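You operate a simulated robot arm through the tools that you are given. There is no shell and no other tool. Be economical: measure what you need, move in short steps, check, and stop when the job is done.

The job below is to be done with a simulated robot arm. You get a single attempt, and the scene is never put back.

## Task
Pull the sewing slide plate open.
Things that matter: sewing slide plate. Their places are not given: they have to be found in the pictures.

Only the result counts: the job must be done as asked and must still hold three seconds after the hand-in. Knocking over, shifting, dropping, spilling or breaking anything else fails it.

## Robot
A 7-joint arm with a two-finger parallel gripper, fixed in place. Base frame: the origin is at the foot of the arm, x ahead of it, y to its left, z up; the work surface is at about z = 0.012. Units: m, degrees, N and s.
With the tool pointing down near the work surface it reaches from about 0.24 to 0.62 m from the base axis. Its first joint turns from -66.0 to 66.0 degrees. Payload 2.6 kg.
The TCP is the grasp point between the finger pads, 0.03 m short of the fingertips. In the tool frame z runs along the fingers and y along their closing line. The gripper opens to 0.094 m. The fingers are 0.028 m wide and 0.01 m thick; the gripper's body (0.05 by 0.096 m) begins 0.055 m behind the TCP.
Orientation is that of the tool frame in the base frame, as a unit quaternion [x, y, z, w]. With the fingers straight down and closing along the base's y, the tool's x points along the base's -x, its y along +y and its z along -z.

## Interface
- The arm moves only by the tool jog_arm. Its argument "plan" is a list of rows, each a list of 3 entries, a list of its own where there are three numbers: the gripper command, from -1 (shut) to 1 (fully open), values between in proportion, then the shift along the base's x, y, z in units of 150 mm (1.0 is 150 mm), then the turn, a rotation vector about the base's x, y, z in units of 90 degrees (1.0 is 90 degrees). In form: [[hand, [dx, dy, dz], [wx, wy, wz]], ...]. A call has 1 to 12 rows; each row is the pose to reach, as a shift and turn from the pose commanded when the call began. A call with a number of a shift or a turn outside -1 to 1 is refused whole. Rows are played at 5 a second. More than 0.05 m and 8.6 degrees between two rows, or a gripper value outside its range, and nothing of the call is played. Where a pose cannot be reached the arm comes as near as it can. A force on the tool above 40 N (or 10 N above the force at the start of the call, whichever is more), or a blocked arm, ends the call early, and 0.2 s more pass. Each finger travels about 0.072 m/s and halts on what it meets, pressing with about 42 N; the grip force reading is that of the motor and also rises with nothing between the fingers. The clock runs only during rows and for 0.2 s after the last one: add rows that repeat a pose to give the fingers time. It gives the time, the measured TCP pose, the force on the tool (base axes), the opening and the grip force at its end, in the units of the frame above (readings bear some noise), and new pictures: "show" is both (left out), scene, wrist or none.
- Cameras (640 x 400 px; columns grow to the right, rows downward): "scene" is fixed at [0.0658, 0.457, 0.5529]; the picture's right is [-0.37, -0.93, 0.00], its down [-0.63, 0.25, -0.73] and it looks along [0.68, -0.27, -0.68] (base axes); focal length 334 px, centre (320, 200). "wrist" rides on the gripper at [-0.037, 0, -0.058] in the tool frame; the picture's right is [0.00, -1.00, 0.00], its down [0.97, 0.00, -0.24] and it looks along [0.24, 0.00, 0.97] (tool axes); focal length 218 px, centre (320, 200).
- locate(camera, pixels): for up to 12 pixels [column, row] of the newest picture of that camera ("zoom" is the newest enlarged one), the place [x, y, z] in the base frame of the surface seen there, good to about 0.003 m, but the place of the scene camera against the robot may be out by one fixed shift of up to 0.025 m in any direction. No time passes.
- zoom(camera, box): a new picture of the part [left, top, right, bottom] of that camera's present view, enlarged. No time passes.
- job_done(): hands the job in; it is judged then, once.

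Go step by step. Measure first, check grasps and placings, and put right what went wrong. The budget is 60 turns and 120 pictures, counting those below and the enlarged ones. Unless the task says otherwise, let go and move clear before handing in, and close with one line.

The tools are called after "Emit:" as name(argument=value, ...) on one line, values as JSON. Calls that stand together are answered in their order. jog_arm: Moves the arm, as the interface text tells. Its arguments: {"type":"object","properties":{"plan":{"type":"array","items":{"type":"array"}},"show":{"type":"string","enum":["both","scene","wrist","none"]}},"required":["plan"]} The other tools are called the same way: locate (camera, pixels) gives the place of the surface under pixels of a picture; zoom (camera, box) takes an enlarged picture of a part of a camera's view; job_done () hands the job in.

At the start:

```text
t: 0.0
position: [0.3698, 0.2675, 0.2992]
tool_rot: [0.0, 1.0, 0.0, 0.0]
force: [-0.3, 0.2, 0.2]
gripper_width: 0.094
gripper_force: 0.1
```

scene: 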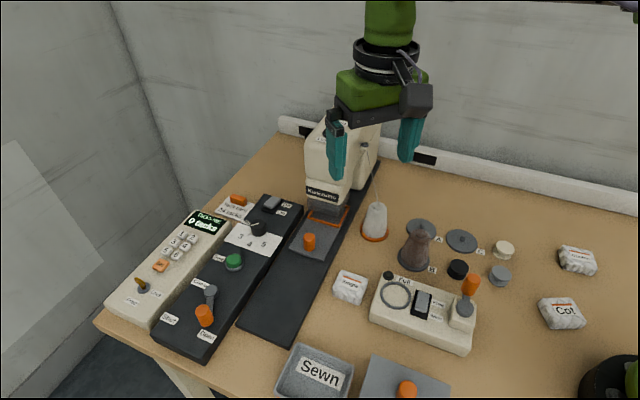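
wrist: 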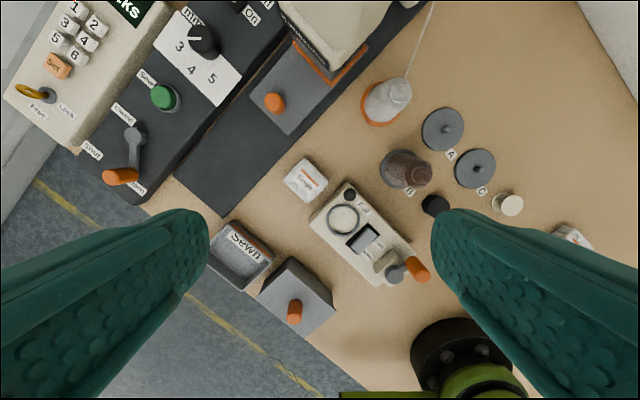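

The slide plate seems to be the grey plate with the orange knob at scene (309,241), wrist (274,103). There is also a grey box with an orange knob at scene (407,390). I'll look closer and measure.

Emit:
zoom(camera="scene", box=[230, 180, 390, 280])

Emit:
zoom(camera="wrist", box=[180, 0, 440, 160])

Emit:
locate(camera="wrist", pixels=[[274, 103], [292, 40], [252, 92], [288, 133], [328, 82], [220, 180], [300, 60], [294, 310], [185, 195], [268, 96], [240, 130]])

Emit:
locate(camera="scene", pixels=[[309, 237], [309, 248], [291, 250], [322, 261], [335, 228], [308, 222], [260, 310]])

```text
4.00 times, centred on (310, 230) of scene
```

zoom: 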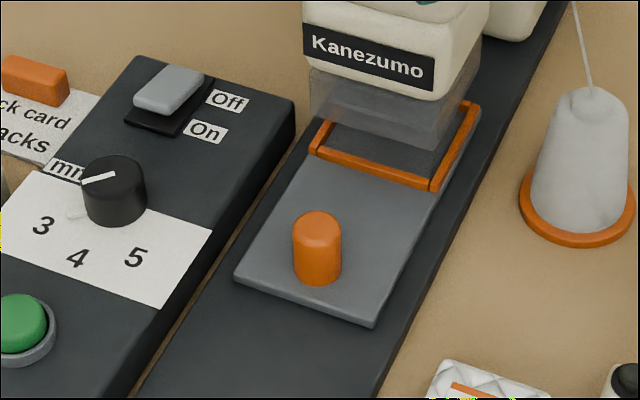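

```text
2.46 times, centred on (310, 80) of wrist
```

zoom: 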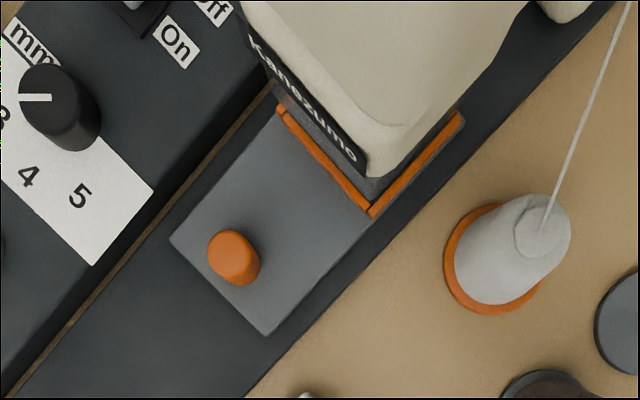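

```text
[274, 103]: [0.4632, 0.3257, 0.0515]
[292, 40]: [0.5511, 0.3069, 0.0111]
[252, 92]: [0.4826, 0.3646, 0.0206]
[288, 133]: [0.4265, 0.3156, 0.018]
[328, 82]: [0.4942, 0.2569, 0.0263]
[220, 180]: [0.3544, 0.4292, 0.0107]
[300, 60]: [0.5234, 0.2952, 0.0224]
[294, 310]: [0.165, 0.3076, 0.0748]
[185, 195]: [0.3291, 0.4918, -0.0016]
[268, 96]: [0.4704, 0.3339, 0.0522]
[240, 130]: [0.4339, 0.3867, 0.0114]
```

```text
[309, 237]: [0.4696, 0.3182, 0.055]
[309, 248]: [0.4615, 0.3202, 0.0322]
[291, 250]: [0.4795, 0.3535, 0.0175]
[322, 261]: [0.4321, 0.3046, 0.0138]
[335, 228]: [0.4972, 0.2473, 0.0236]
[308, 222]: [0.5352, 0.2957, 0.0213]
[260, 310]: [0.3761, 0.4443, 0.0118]
```

The knob is at about (0.463, 0.324), top z 0.052, on a plate that should slide toward (-x, +y). Next I'll measure the head clearance and the strip's direction.

Emit:
locate(camera="scene", pixels=[[322, 193], [308, 198], [337, 204], [316, 203], [330, 209], [322, 150], [312, 150], [340, 180], [240, 324], [296, 342], [366, 190], [337, 260]])

Emit:
locate(camera="wrist", pixels=[[293, 44], [330, 86], [250, 97], [287, 135], [265, 103], [285, 103], [290, 25], [325, 65], [180, 178], [215, 213], [340, 83], [270, 156]])

```text
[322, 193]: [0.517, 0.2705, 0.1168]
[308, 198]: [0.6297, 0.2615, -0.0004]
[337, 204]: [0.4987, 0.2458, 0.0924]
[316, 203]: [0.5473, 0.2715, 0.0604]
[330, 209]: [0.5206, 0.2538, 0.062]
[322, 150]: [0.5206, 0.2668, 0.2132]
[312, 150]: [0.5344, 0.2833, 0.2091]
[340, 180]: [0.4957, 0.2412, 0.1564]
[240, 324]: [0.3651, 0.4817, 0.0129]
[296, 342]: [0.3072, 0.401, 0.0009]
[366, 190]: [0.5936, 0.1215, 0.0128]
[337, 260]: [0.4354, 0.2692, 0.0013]
```

```text
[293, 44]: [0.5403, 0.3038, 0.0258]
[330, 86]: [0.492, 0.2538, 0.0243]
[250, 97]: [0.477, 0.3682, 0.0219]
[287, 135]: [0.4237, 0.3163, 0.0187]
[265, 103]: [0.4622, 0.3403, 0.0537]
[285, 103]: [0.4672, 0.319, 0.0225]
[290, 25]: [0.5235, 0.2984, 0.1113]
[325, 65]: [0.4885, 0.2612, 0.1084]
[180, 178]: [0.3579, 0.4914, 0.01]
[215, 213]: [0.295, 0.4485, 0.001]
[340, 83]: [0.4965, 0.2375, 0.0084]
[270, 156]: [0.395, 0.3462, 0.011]
```

The plate's sides run along (-0.71, +0.71) and the head face is about 6 cm behind the knob. I'll turn the tool so the fingers close across the slide with the camera on the outward side, staying high.

Emit:
jog_arm(plan=[[0.1, [0.02, 0.06, 0], [0, 0, 0.09]], [0.1, [0.05, 0.13, 0], [0, 0, 0.18]], [0.1, [0.07, 0.19, 0], [0, 0, 0.27]], [0.1, [0.1, 0.26, 0], [0, 0, 0.36]], [0.1, [0.12, 0.33, 0], [0, 0, 0.45]], [0.1, [0.15, 0.4, 0], [0, 0, 0.54]], [0.1, [0.17, 0.47, 0], [0, 0, 0.63]], [0.1, [0.2, 0.54, 0], [0, 0, 0.72]], [0.1, [0.23, 0.6, 0], [0, 0, 0.81]], [0.1, [0.25, 0.67, 0], [0, 0, 0.9]], [0.1, [0.27, 0.73, 0], [0, 0, 0.99]], [0.1, [0.27, 0.73, 0], [0, 0, 1.0]]], show="none")

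```text
t: 2.6
position: [0.4012, 0.3849, 0.2973]
tool_rot: [-0.702, 0.712, 0.0, 0.002]
force: [-0.2, -0.1, -0.7]
gripper_width: 0.052
gripper_force: 0.1
out of reach, approached as far as the arm can: row 11, 12
```

The arm hit a joint limit near a 90° turn, so the across-slide grip isn't reachable. I'll turn back to 45°, with the fingers closing along the slide, and that still leaves over 1 cm to the head.

Emit:
jog_arm(plan=[[0.06, [0, 0, 0], [0, 0, -0.09]], [0.06, [0, 0, 0], [0, 0, -0.18]], [0.06, [0, 0, 0], [0, 0, -0.27]], [0.06, [0, 0, 0], [0, 0, -0.36]], [0.06, [0, 0, 0], [0, 0, -0.45]], [0.06, [0, 0, 0], [0, 0, -0.5]], [0.06, [0, 0, 0], [0, 0, -0.5]]])

```text
t: 4.2
position: [0.3995, 0.3831, 0.2963]
tool_rot: [-0.383, 0.924, 0.0, 0.0]
force: [-0.5, -1.2, -0.6]
gripper_width: 0.0498
gripper_force: 0.0
```

scene: 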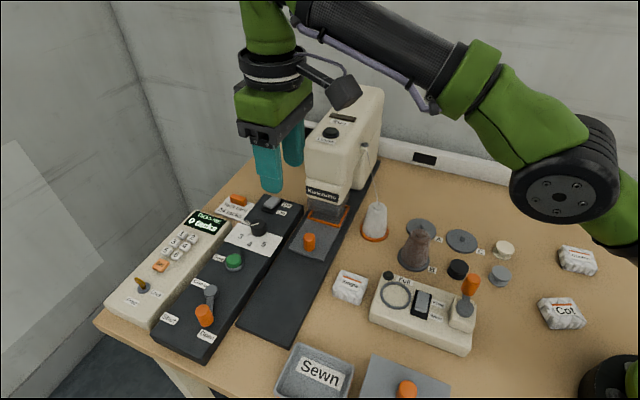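
wrist: 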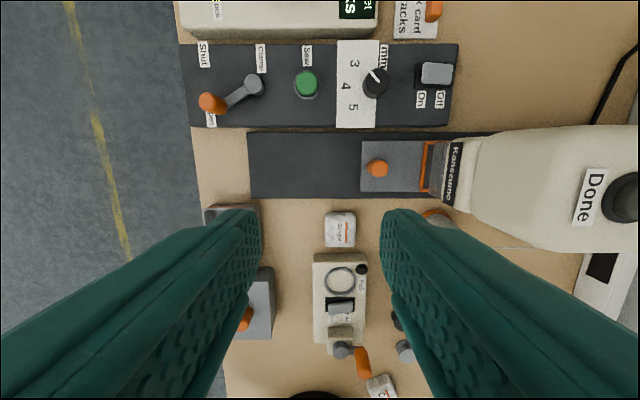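

The strip is now level in the wrist picture, with the knob at (377,169). I'll re-measure from here.

Emit:
locate(camera="wrist", pixels=[[373, 169], [379, 170], [379, 163], [379, 176], [386, 170], [362, 145], [362, 190], [420, 190], [449, 170], [456, 200], [250, 190], [250, 140]])

Emit:
zoom(camera="wrist", box=[330, 125, 490, 225])

```text
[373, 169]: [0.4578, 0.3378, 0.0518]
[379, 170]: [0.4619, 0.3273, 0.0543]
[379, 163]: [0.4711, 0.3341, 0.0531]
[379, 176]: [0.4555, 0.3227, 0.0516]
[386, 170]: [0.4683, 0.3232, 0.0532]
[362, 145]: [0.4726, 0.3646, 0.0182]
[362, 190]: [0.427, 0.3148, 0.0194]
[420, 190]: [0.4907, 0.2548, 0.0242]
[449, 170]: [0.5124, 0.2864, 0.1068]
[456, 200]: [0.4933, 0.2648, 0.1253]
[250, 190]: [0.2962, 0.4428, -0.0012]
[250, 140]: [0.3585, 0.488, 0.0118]
```

```text
4.00 times, centred on (410, 175) of wrist
```

zoom: 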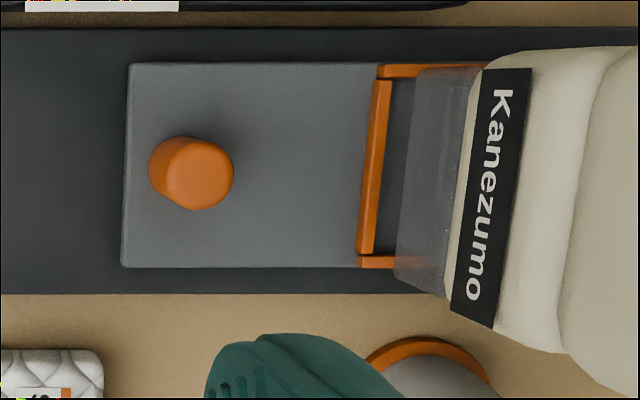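

Knob top centre is at about (0.464, 0.327, 0.053). I'll move down while still on the open side, then bring the gripper over the knob at a safe height.

Emit:
jog_arm(plan=[[0.06, [0, 0, -0.2], [0, 0, 0]], [0.06, [0, 0, -0.4], [0, 0, 0]], [0.06, [0, 0, -0.6], [0, 0, 0]], [0.06, [0, 0, -0.8], [0, 0, 0]], [0.06, [0, 0, -1.0], [0, 0, 0]], [0.06, [0.1, -0.09, -1.0], [0, 0, 0]], [0.06, [0.2, -0.17, -1.0], [0, 0, 0]], [0.06, [0.3, -0.26, -1.0], [0, 0, 0]], [0.06, [0.35, -0.3, -1.0], [0, 0, 0]], [0.06, [0.35, -0.3, -1.0], [0, 0, 0]]])

```text
t: 6.4
position: [0.4534, 0.34, 0.1479]
tool_rot: [-0.382, 0.924, -0.001, 0.0]
force: [0.3, 0.4, -0.3]
gripper_width: 0.0502
gripper_force: 0.1
```

scene: 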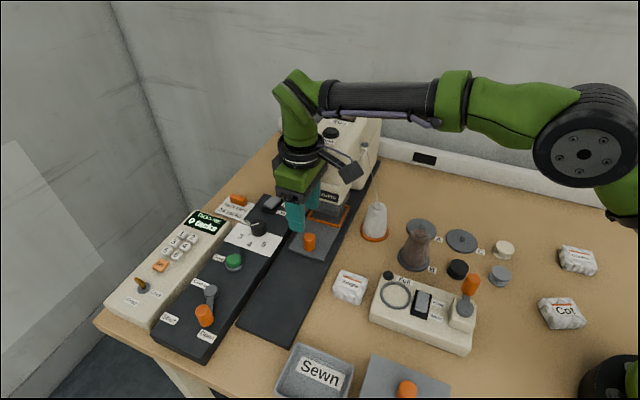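
wrist: 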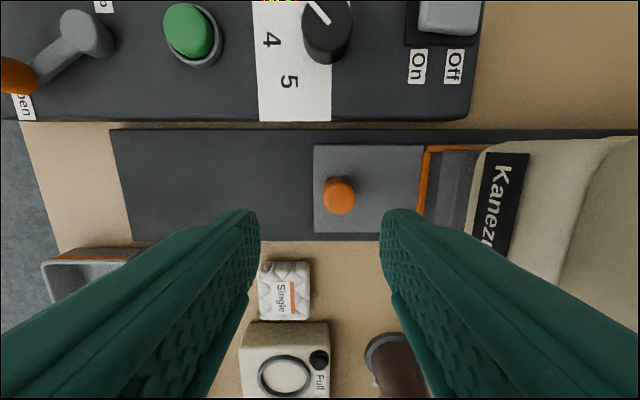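

The gripper is near the knob, seen at wrist (340,195). One more measurement before going down.

Emit:
locate(camera="wrist", pixels=[[342, 192], [327, 195], [354, 195], [342, 180], [340, 210], [480, 190], [500, 240], [424, 190]])

```text
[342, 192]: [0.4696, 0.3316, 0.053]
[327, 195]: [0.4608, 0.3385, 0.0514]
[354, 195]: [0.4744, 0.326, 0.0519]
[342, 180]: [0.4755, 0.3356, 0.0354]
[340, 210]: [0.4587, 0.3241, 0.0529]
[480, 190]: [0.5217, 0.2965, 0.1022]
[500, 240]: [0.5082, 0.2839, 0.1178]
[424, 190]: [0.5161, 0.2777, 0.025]
```

The knob centre is about (0.466, 0.331), with the head 63 mm behind it. I'll centre on it with a slight outward bias and descend.

Emit:
jog_arm(plan=[[0.06, [0.064, -0.043, 0], [0, 0, 0]], [0.06, [0.064, -0.043, -0.15], [0, 0, 0]], [0.06, [0.064, -0.043, -0.3], [0, 0, 0]], [0.06, [0.064, -0.043, -0.45], [0, 0, 0]], [0.06, [0.064, -0.043, -0.55], [0, 0, 0]], [0.06, [0.064, -0.043, -0.6], [0, 0, 0]], [0.06, [0.064, -0.043, -0.6], [0, 0, 0]]])

```text
t: 8.0
position: [0.4633, 0.3315, 0.0564]
tool_rot: [-0.383, 0.924, 0.0, 0.0]
force: [0.6, -0.8, 0.2]
gripper_width: 0.0499
gripper_force: 0.0
```

scene: 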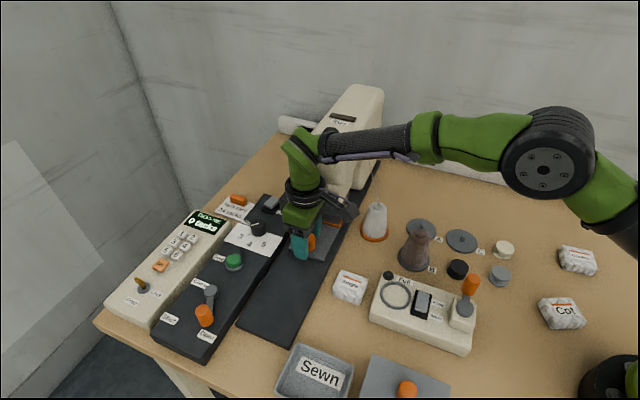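
wrist: 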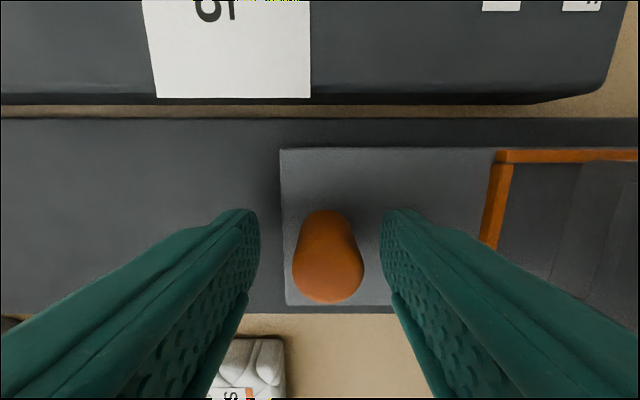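

The knob sits between the fingers at wrist (328,260), with no contact. Closing now.

Emit:
jog_arm(plan=[[-0.4, [0, 0, 0], [0, 0, 0]], [-1, [0, 0, 0], [0, 0, 0]], [-1, [0, 0, 0], [0, 0, 0]], [-1, [0, 0, 0], [0, 0, 0]]], show="wrist")

```text
t: 9.0
position: [0.4639, 0.3325, 0.0565]
tool_rot: [-0.383, 0.924, -0.001, 0.0]
force: [3.1, -0.7, -2.5]
gripper_width: 0.0231
gripper_force: 44.9
```

wrist: 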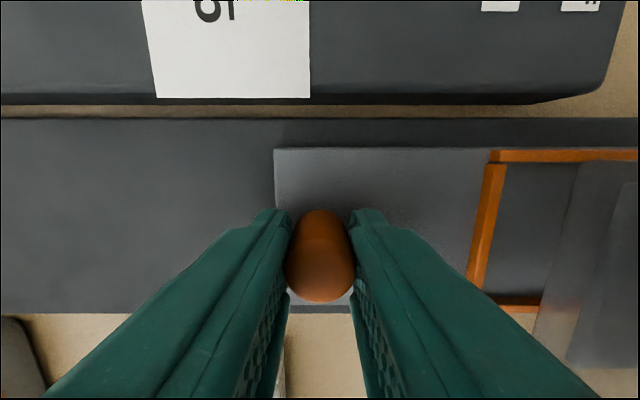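

The knob is gripped (width 23 mm, 45 N) and the plate already moved a little. Pulling outward about 30 mm.

Emit:
jog_arm(plan=[[-1, [-0.024, 0.024, 0], [0, 0, 0]], [-1, [-0.047, 0.047, 0], [0, 0, 0]], [-1, [-0.07, 0.07, 0], [0, 0, 0]], [-1, [-0.094, 0.094, 0], [0, 0, 0]], [-1, [-0.118, 0.118, 0], [0, 0, 0]], [-1, [-0.141, 0.141, 0], [0, 0, 0]], [-1, [-0.141, 0.141, 0], [0, 0, 0]]])

```text
t: 10.6
position: [0.4409, 0.353, 0.0561]
tool_rot: [-0.384, 0.923, -0.001, 0.0]
force: [10.7, 11.2, -23.5]
gripper_width: 0.0228
gripper_force: 45.1
```

scene: 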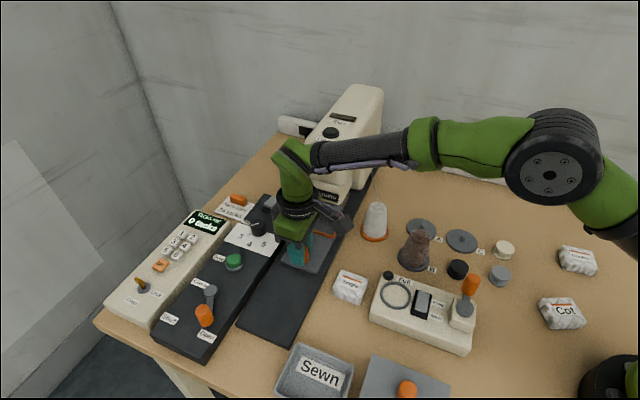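
wrist: 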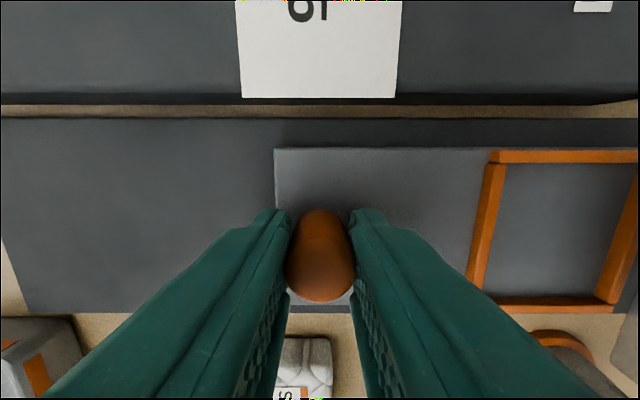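

The plate is sliding; the framed work area is now visible at wrist (560,230). Side and downward loads are building, so I'll ease those by a couple of mm and keep pulling.

Emit:
jog_arm(plan=[[-1, [0.008, 0.012, -0.008], [0, 0, 0]], [-1, [-0.012, 0.036, -0.008], [0, 0, 0]], [-1, [-0.035, 0.06, -0.008], [0, 0, 0]], [-1, [-0.058, 0.084, -0.008], [0, 0, 0]], [-1, [-0.081, 0.108, -0.008], [0, 0, 0]], [-1, [-0.104, 0.132, -0.008], [0, 0, 0]], [-1, [-0.127, 0.156, -0.008], [0, 0, 0]], [-1, [-0.127, 0.156, -0.008], [0, 0, 0]]])

```text
t: 12.0
position: [0.425, 0.3706, 0.0561]
tool_rot: [-0.381, 0.925, 0.0, -0.004]
force: [0.0, -0.8, 0.9]
gripper_width: 0.0228
gripper_force: 45.6
stopped in row 6: the force on the tool passed its limit (the readings are from after the stop); the commanded pose is now the measured one
```

scene: 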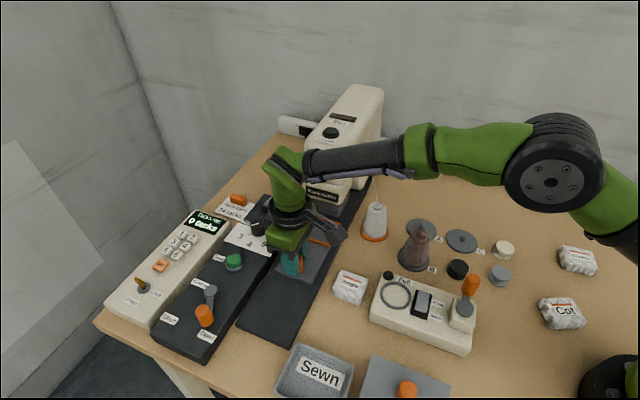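
wrist: 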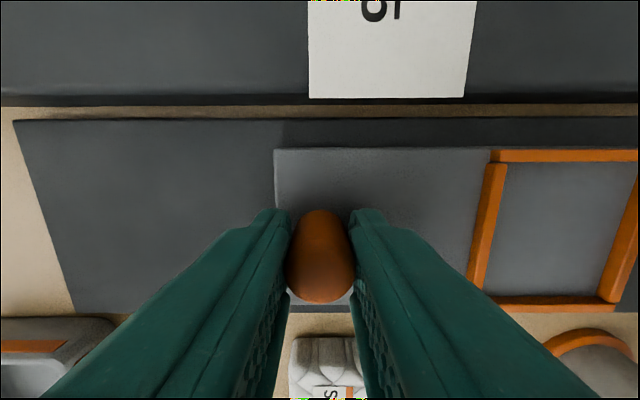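

Travel so far is about 54 mm, and the loads went back to zero after the stop. I'll pull on to see if this is the end stop or just binding.

Emit:
jog_arm(plan=[[-1, [-0.015, 0.015, 0], [0, 0, 0]], [-1, [-0.03, 0.03, 0], [0, 0, 0]], [-1, [-0.05, 0.05, 0], [0, 0, 0]], [-1, [-0.07, 0.07, 0], [0, 0, 0]], [-1, [-0.094, 0.094, 0], [0, 0, 0]], [-1, [-0.094, 0.094, 0], [0, 0, 0]]], show="wrist")

```text
t: 13.4
position: [0.4107, 0.3856, 0.0574]
tool_rot: [-0.38, 0.925, 0.0, -0.004]
force: [-3.9, -4.0, 8.8]
gripper_width: 0.023
gripper_force: 45.1
```

wrist: 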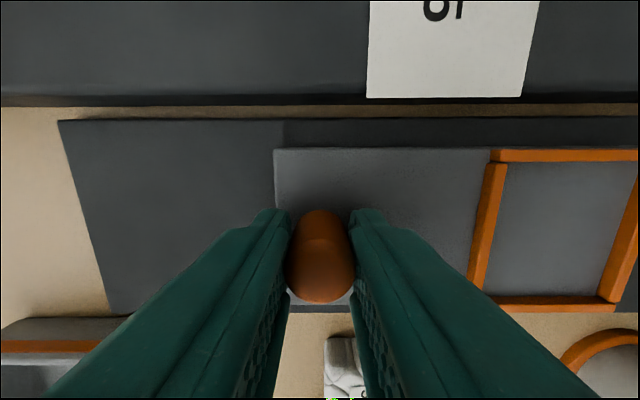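

It was binding; the plate slid another 20 mm. Continuing with small easing.

Emit:
jog_arm(plan=[[-1, [-0.022, 0.018, 0.003], [0, 0, 0]], [-1, [-0.042, 0.038, 0.003], [0, 0, 0]], [-1, [-0.062, 0.058, 0.003], [0, 0, 0]], [-1, [-0.082, 0.078, 0.003], [0, 0, 0]], [-1, [-0.102, 0.098, 0.003], [0, 0, 0]], [-1, [-0.122, 0.118, 0.003], [0, 0, 0]], [-1, [-0.142, 0.138, 0.003], [0, 0, 0]], [-1, [-0.142, 0.138, 0.003], [0, 0, 0]]])

```text
t: 15.2
position: [0.3908, 0.4042, 0.0558]
tool_rot: [-0.381, 0.925, 0.0, -0.003]
force: [6.5, 6.0, -2.9]
gripper_width: 0.0231
gripper_force: 45.2
```

scene: 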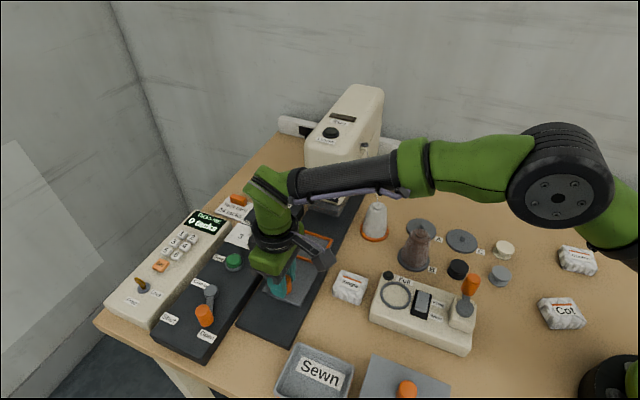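
wrist: 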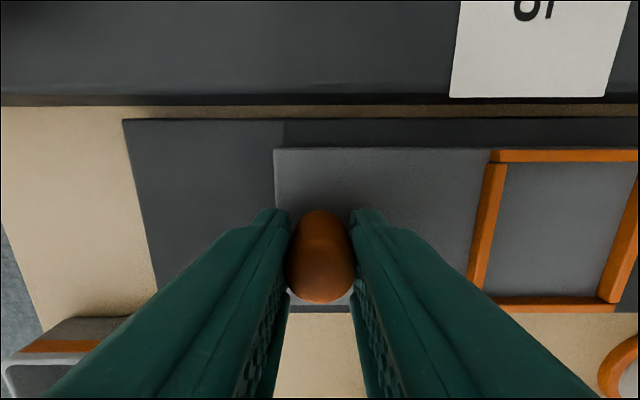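

Now about 102 mm out and still sliding freely, with some base strip left ahead. Continuing to find the end stop.

Emit:
jog_arm(plan=[[-1, [-0.012, 0.022, 0.0], [0, 0, 0]], [-1, [-0.03, 0.04, 0.0], [0, 0, 0]], [-1, [-0.048, 0.058, 0.0], [0, 0, 0]], [-1, [-0.066, 0.076, 0.0], [0, 0, 0]], [-1, [-0.084, 0.094, 0.0], [0, 0, 0]], [-1, [-0.102, 0.112, 0.0], [0, 0, 0]], [-1, [-0.12, 0.13, 0.0], [0, 0, 0]], [-1, [-0.12, 0.13, 0.0], [0, 0, 0]]])

```text
t: 17.0
position: [0.3719, 0.4235, 0.0569]
tool_rot: [-0.381, 0.924, 0.0, -0.005]
force: [1.2, 2.8, -10.3]
gripper_width: 0.023
gripper_force: 45.1
```

scene: 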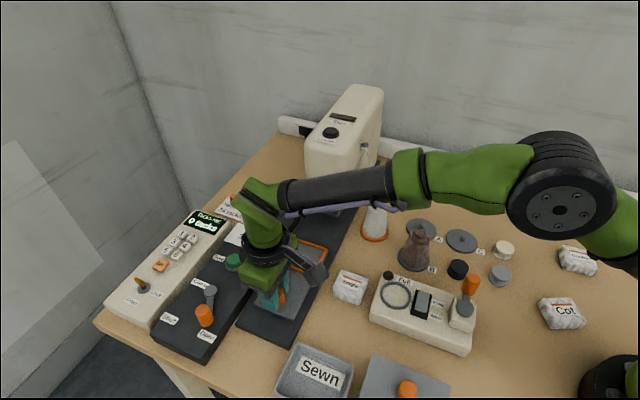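
wrist: 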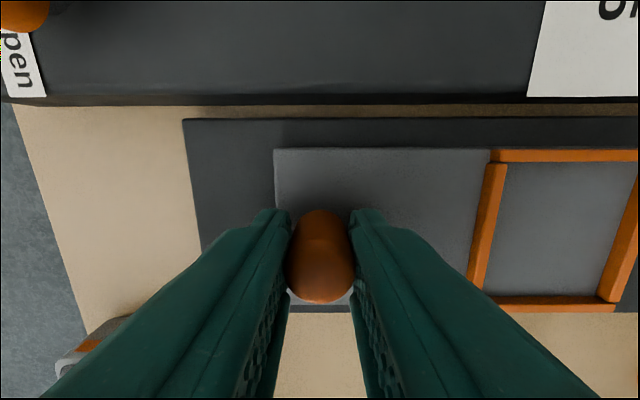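

Now about 128 mm out with low side loads and a little strip left. I'll keep going in gentle steps.

Emit:
jog_arm(plan=[[-1, [-0.016, 0.018, -0.003], [0, 0, 0]], [-1, [-0.032, 0.036, -0.003], [0, 0, 0]], [-1, [-0.048, 0.052, -0.003], [0, 0, 0]], [-1, [-0.064, 0.068, -0.003], [0, 0, 0]], [-1, [-0.08, 0.084, -0.003], [0, 0, 0]], [-1, [-0.096, 0.1, -0.003], [0, 0, 0]], [-1, [-0.112, 0.116, -0.003], [0, 0, 0]], [-1, [-0.112, 0.116, -0.003], [0, 0, 0]]])

```text
t: 18.1
position: [0.3659, 0.4299, 0.0557]
tool_rot: [-0.374, 0.927, -0.006, -0.004]
force: [0.5, -2.8, 0.3]
gripper_width: 0.0233
gripper_force: 45.1
stopped in row 5: the force on the tool passed its limit (the readings are from after the stop); the commanded pose is now the measured one
```

scene: 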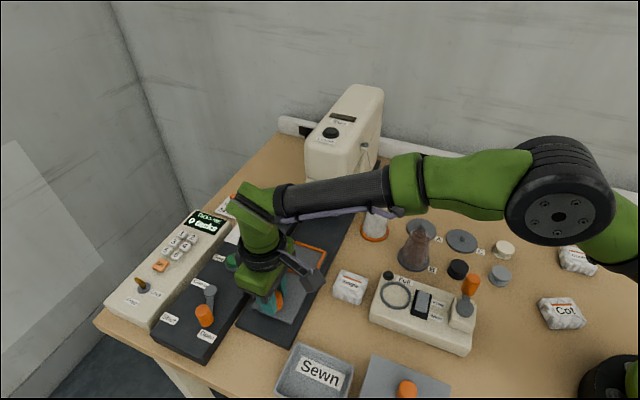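
wrist: 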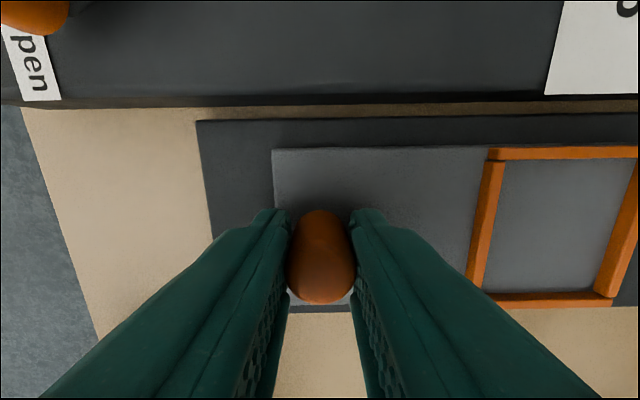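

It stopped at about 137 mm and the tool twisted slightly, which suggests the end stop. One more gentle pull to check.

Emit:
jog_arm(plan=[[-1, [-0.01, 0.01, 0], [0, 0, 0]], [-1, [-0.02, 0.02, 0], [0, 0, 0]], [-1, [-0.03, 0.03, 0], [0, 0, 0]], [-1, [-0.04, 0.04, 0], [0, 0, 0]]])

Emit:
zoom(camera="scene", box=[200, 210, 360, 310])

```text
t: 19.1
position: [0.3664, 0.4302, 0.0561]
tool_rot: [-0.371, 0.929, -0.011, -0.002]
force: [10.0, -36.6, 12.1]
gripper_width: 0.0234
gripper_force: 44.5
```

scene: 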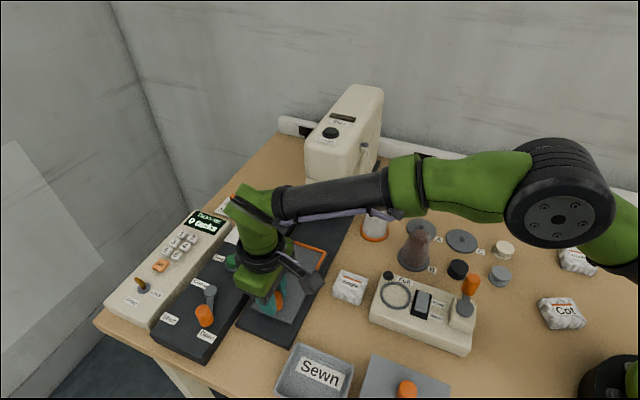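
wrist: 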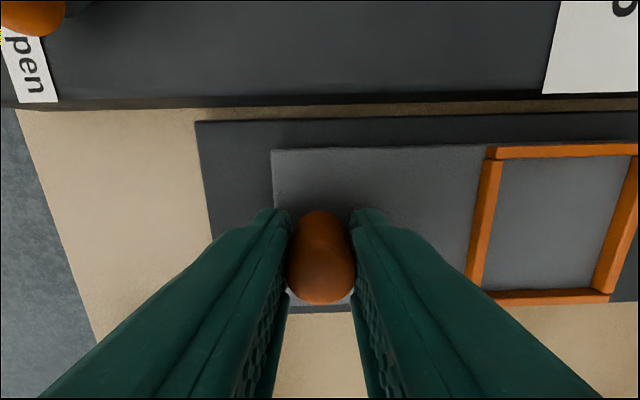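

```text
4.00 times, centred on (280, 260) of scene
```

zoom: 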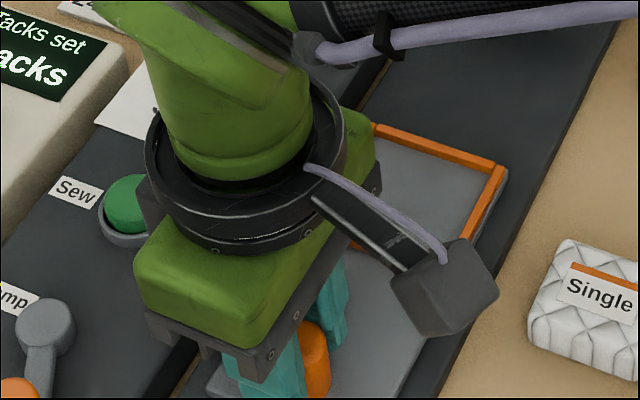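

The plate won't go further (36 N resistance, no motion), so this is the end stop, about 137 mm open. I'll take the load off, open the fingers and rise straight up.

Emit:
jog_arm(plan=[[-1, [0.02, -0.02, 0], [0, 0, 0]], [-1, [0.036, -0.036, 0], [0, 0, 0]], [-0.3, [0.036, -0.036, 0], [0, 0, 0]], [0.06, [0.036, -0.036, 0], [0, 0, 0]], [0.06, [0.036, -0.036, 0], [0, 0, 0]], [0.06, [0.036, -0.036, 0], [0, 0, 0]]])

```text
t: 20.6
position: [0.3643, 0.431, 0.0555]
tool_rot: [-0.375, 0.927, -0.005, -0.005]
force: [0.9, -0.8, 0.0]
gripper_width: 0.0497
gripper_force: 0.0
```

scene: 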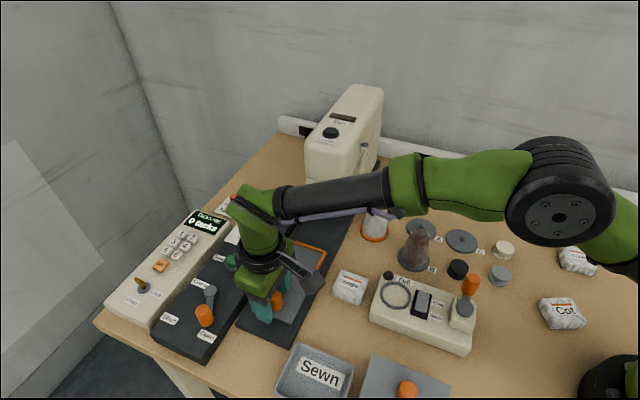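
wrist: 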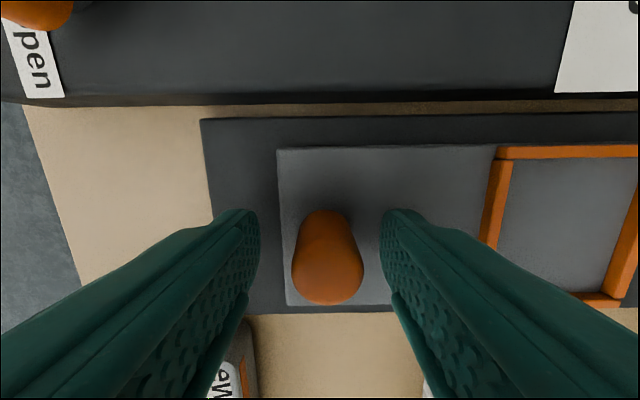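

The fingers are open and clear of the knob, with no load. Rising straight up.

Emit:
jog_arm(plan=[[0.06, [0, 0, 0.12], [0, 0, 0]], [0.06, [0, 0, 0.3], [0, 0, 0]], [0.06, [0, 0, 0.5], [0, 0, 0]], [0.06, [0, 0, 0.7], [0, 0, 0]], [0.06, [0, 0, 0.9], [0, 0, 0]], [0.06, [0, 0, 1.0], [0, 0, 0]], [0.06, [0, 0, 1.0], [0, 0, 0]]])

```text
t: 22.1
position: [0.3652, 0.4323, 0.2057]
tool_rot: [-0.376, 0.927, -0.006, -0.004]
force: [-0.7, -0.5, 0.3]
gripper_width: 0.0502
gripper_force: 0.0
```

scene: 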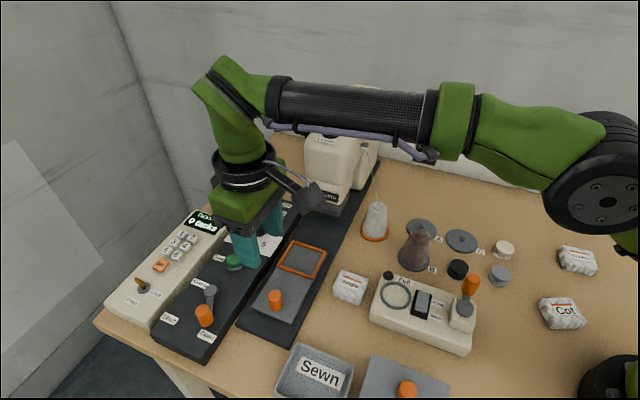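
wrist: 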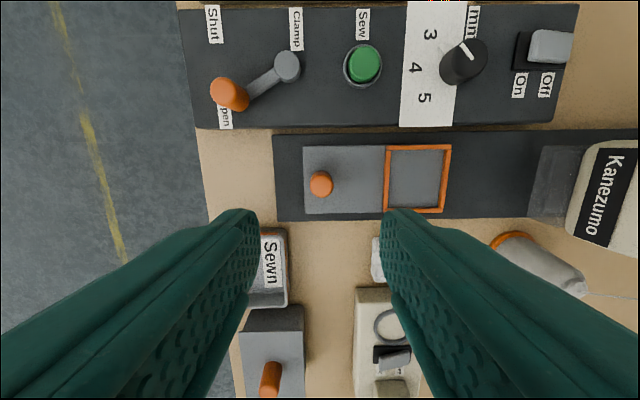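

The plate is fully out, with its frame clear of the head at wrist (417,178). The lever, dial and packs look unchanged, and the arm is clear, so I'm handing in.

Emit:
job_done()

```text
The job is handed in.
```

The sewing slide plate is pulled open to its end stop, about 137 mm out, and released; nothing else appeared to move in the final pictures.
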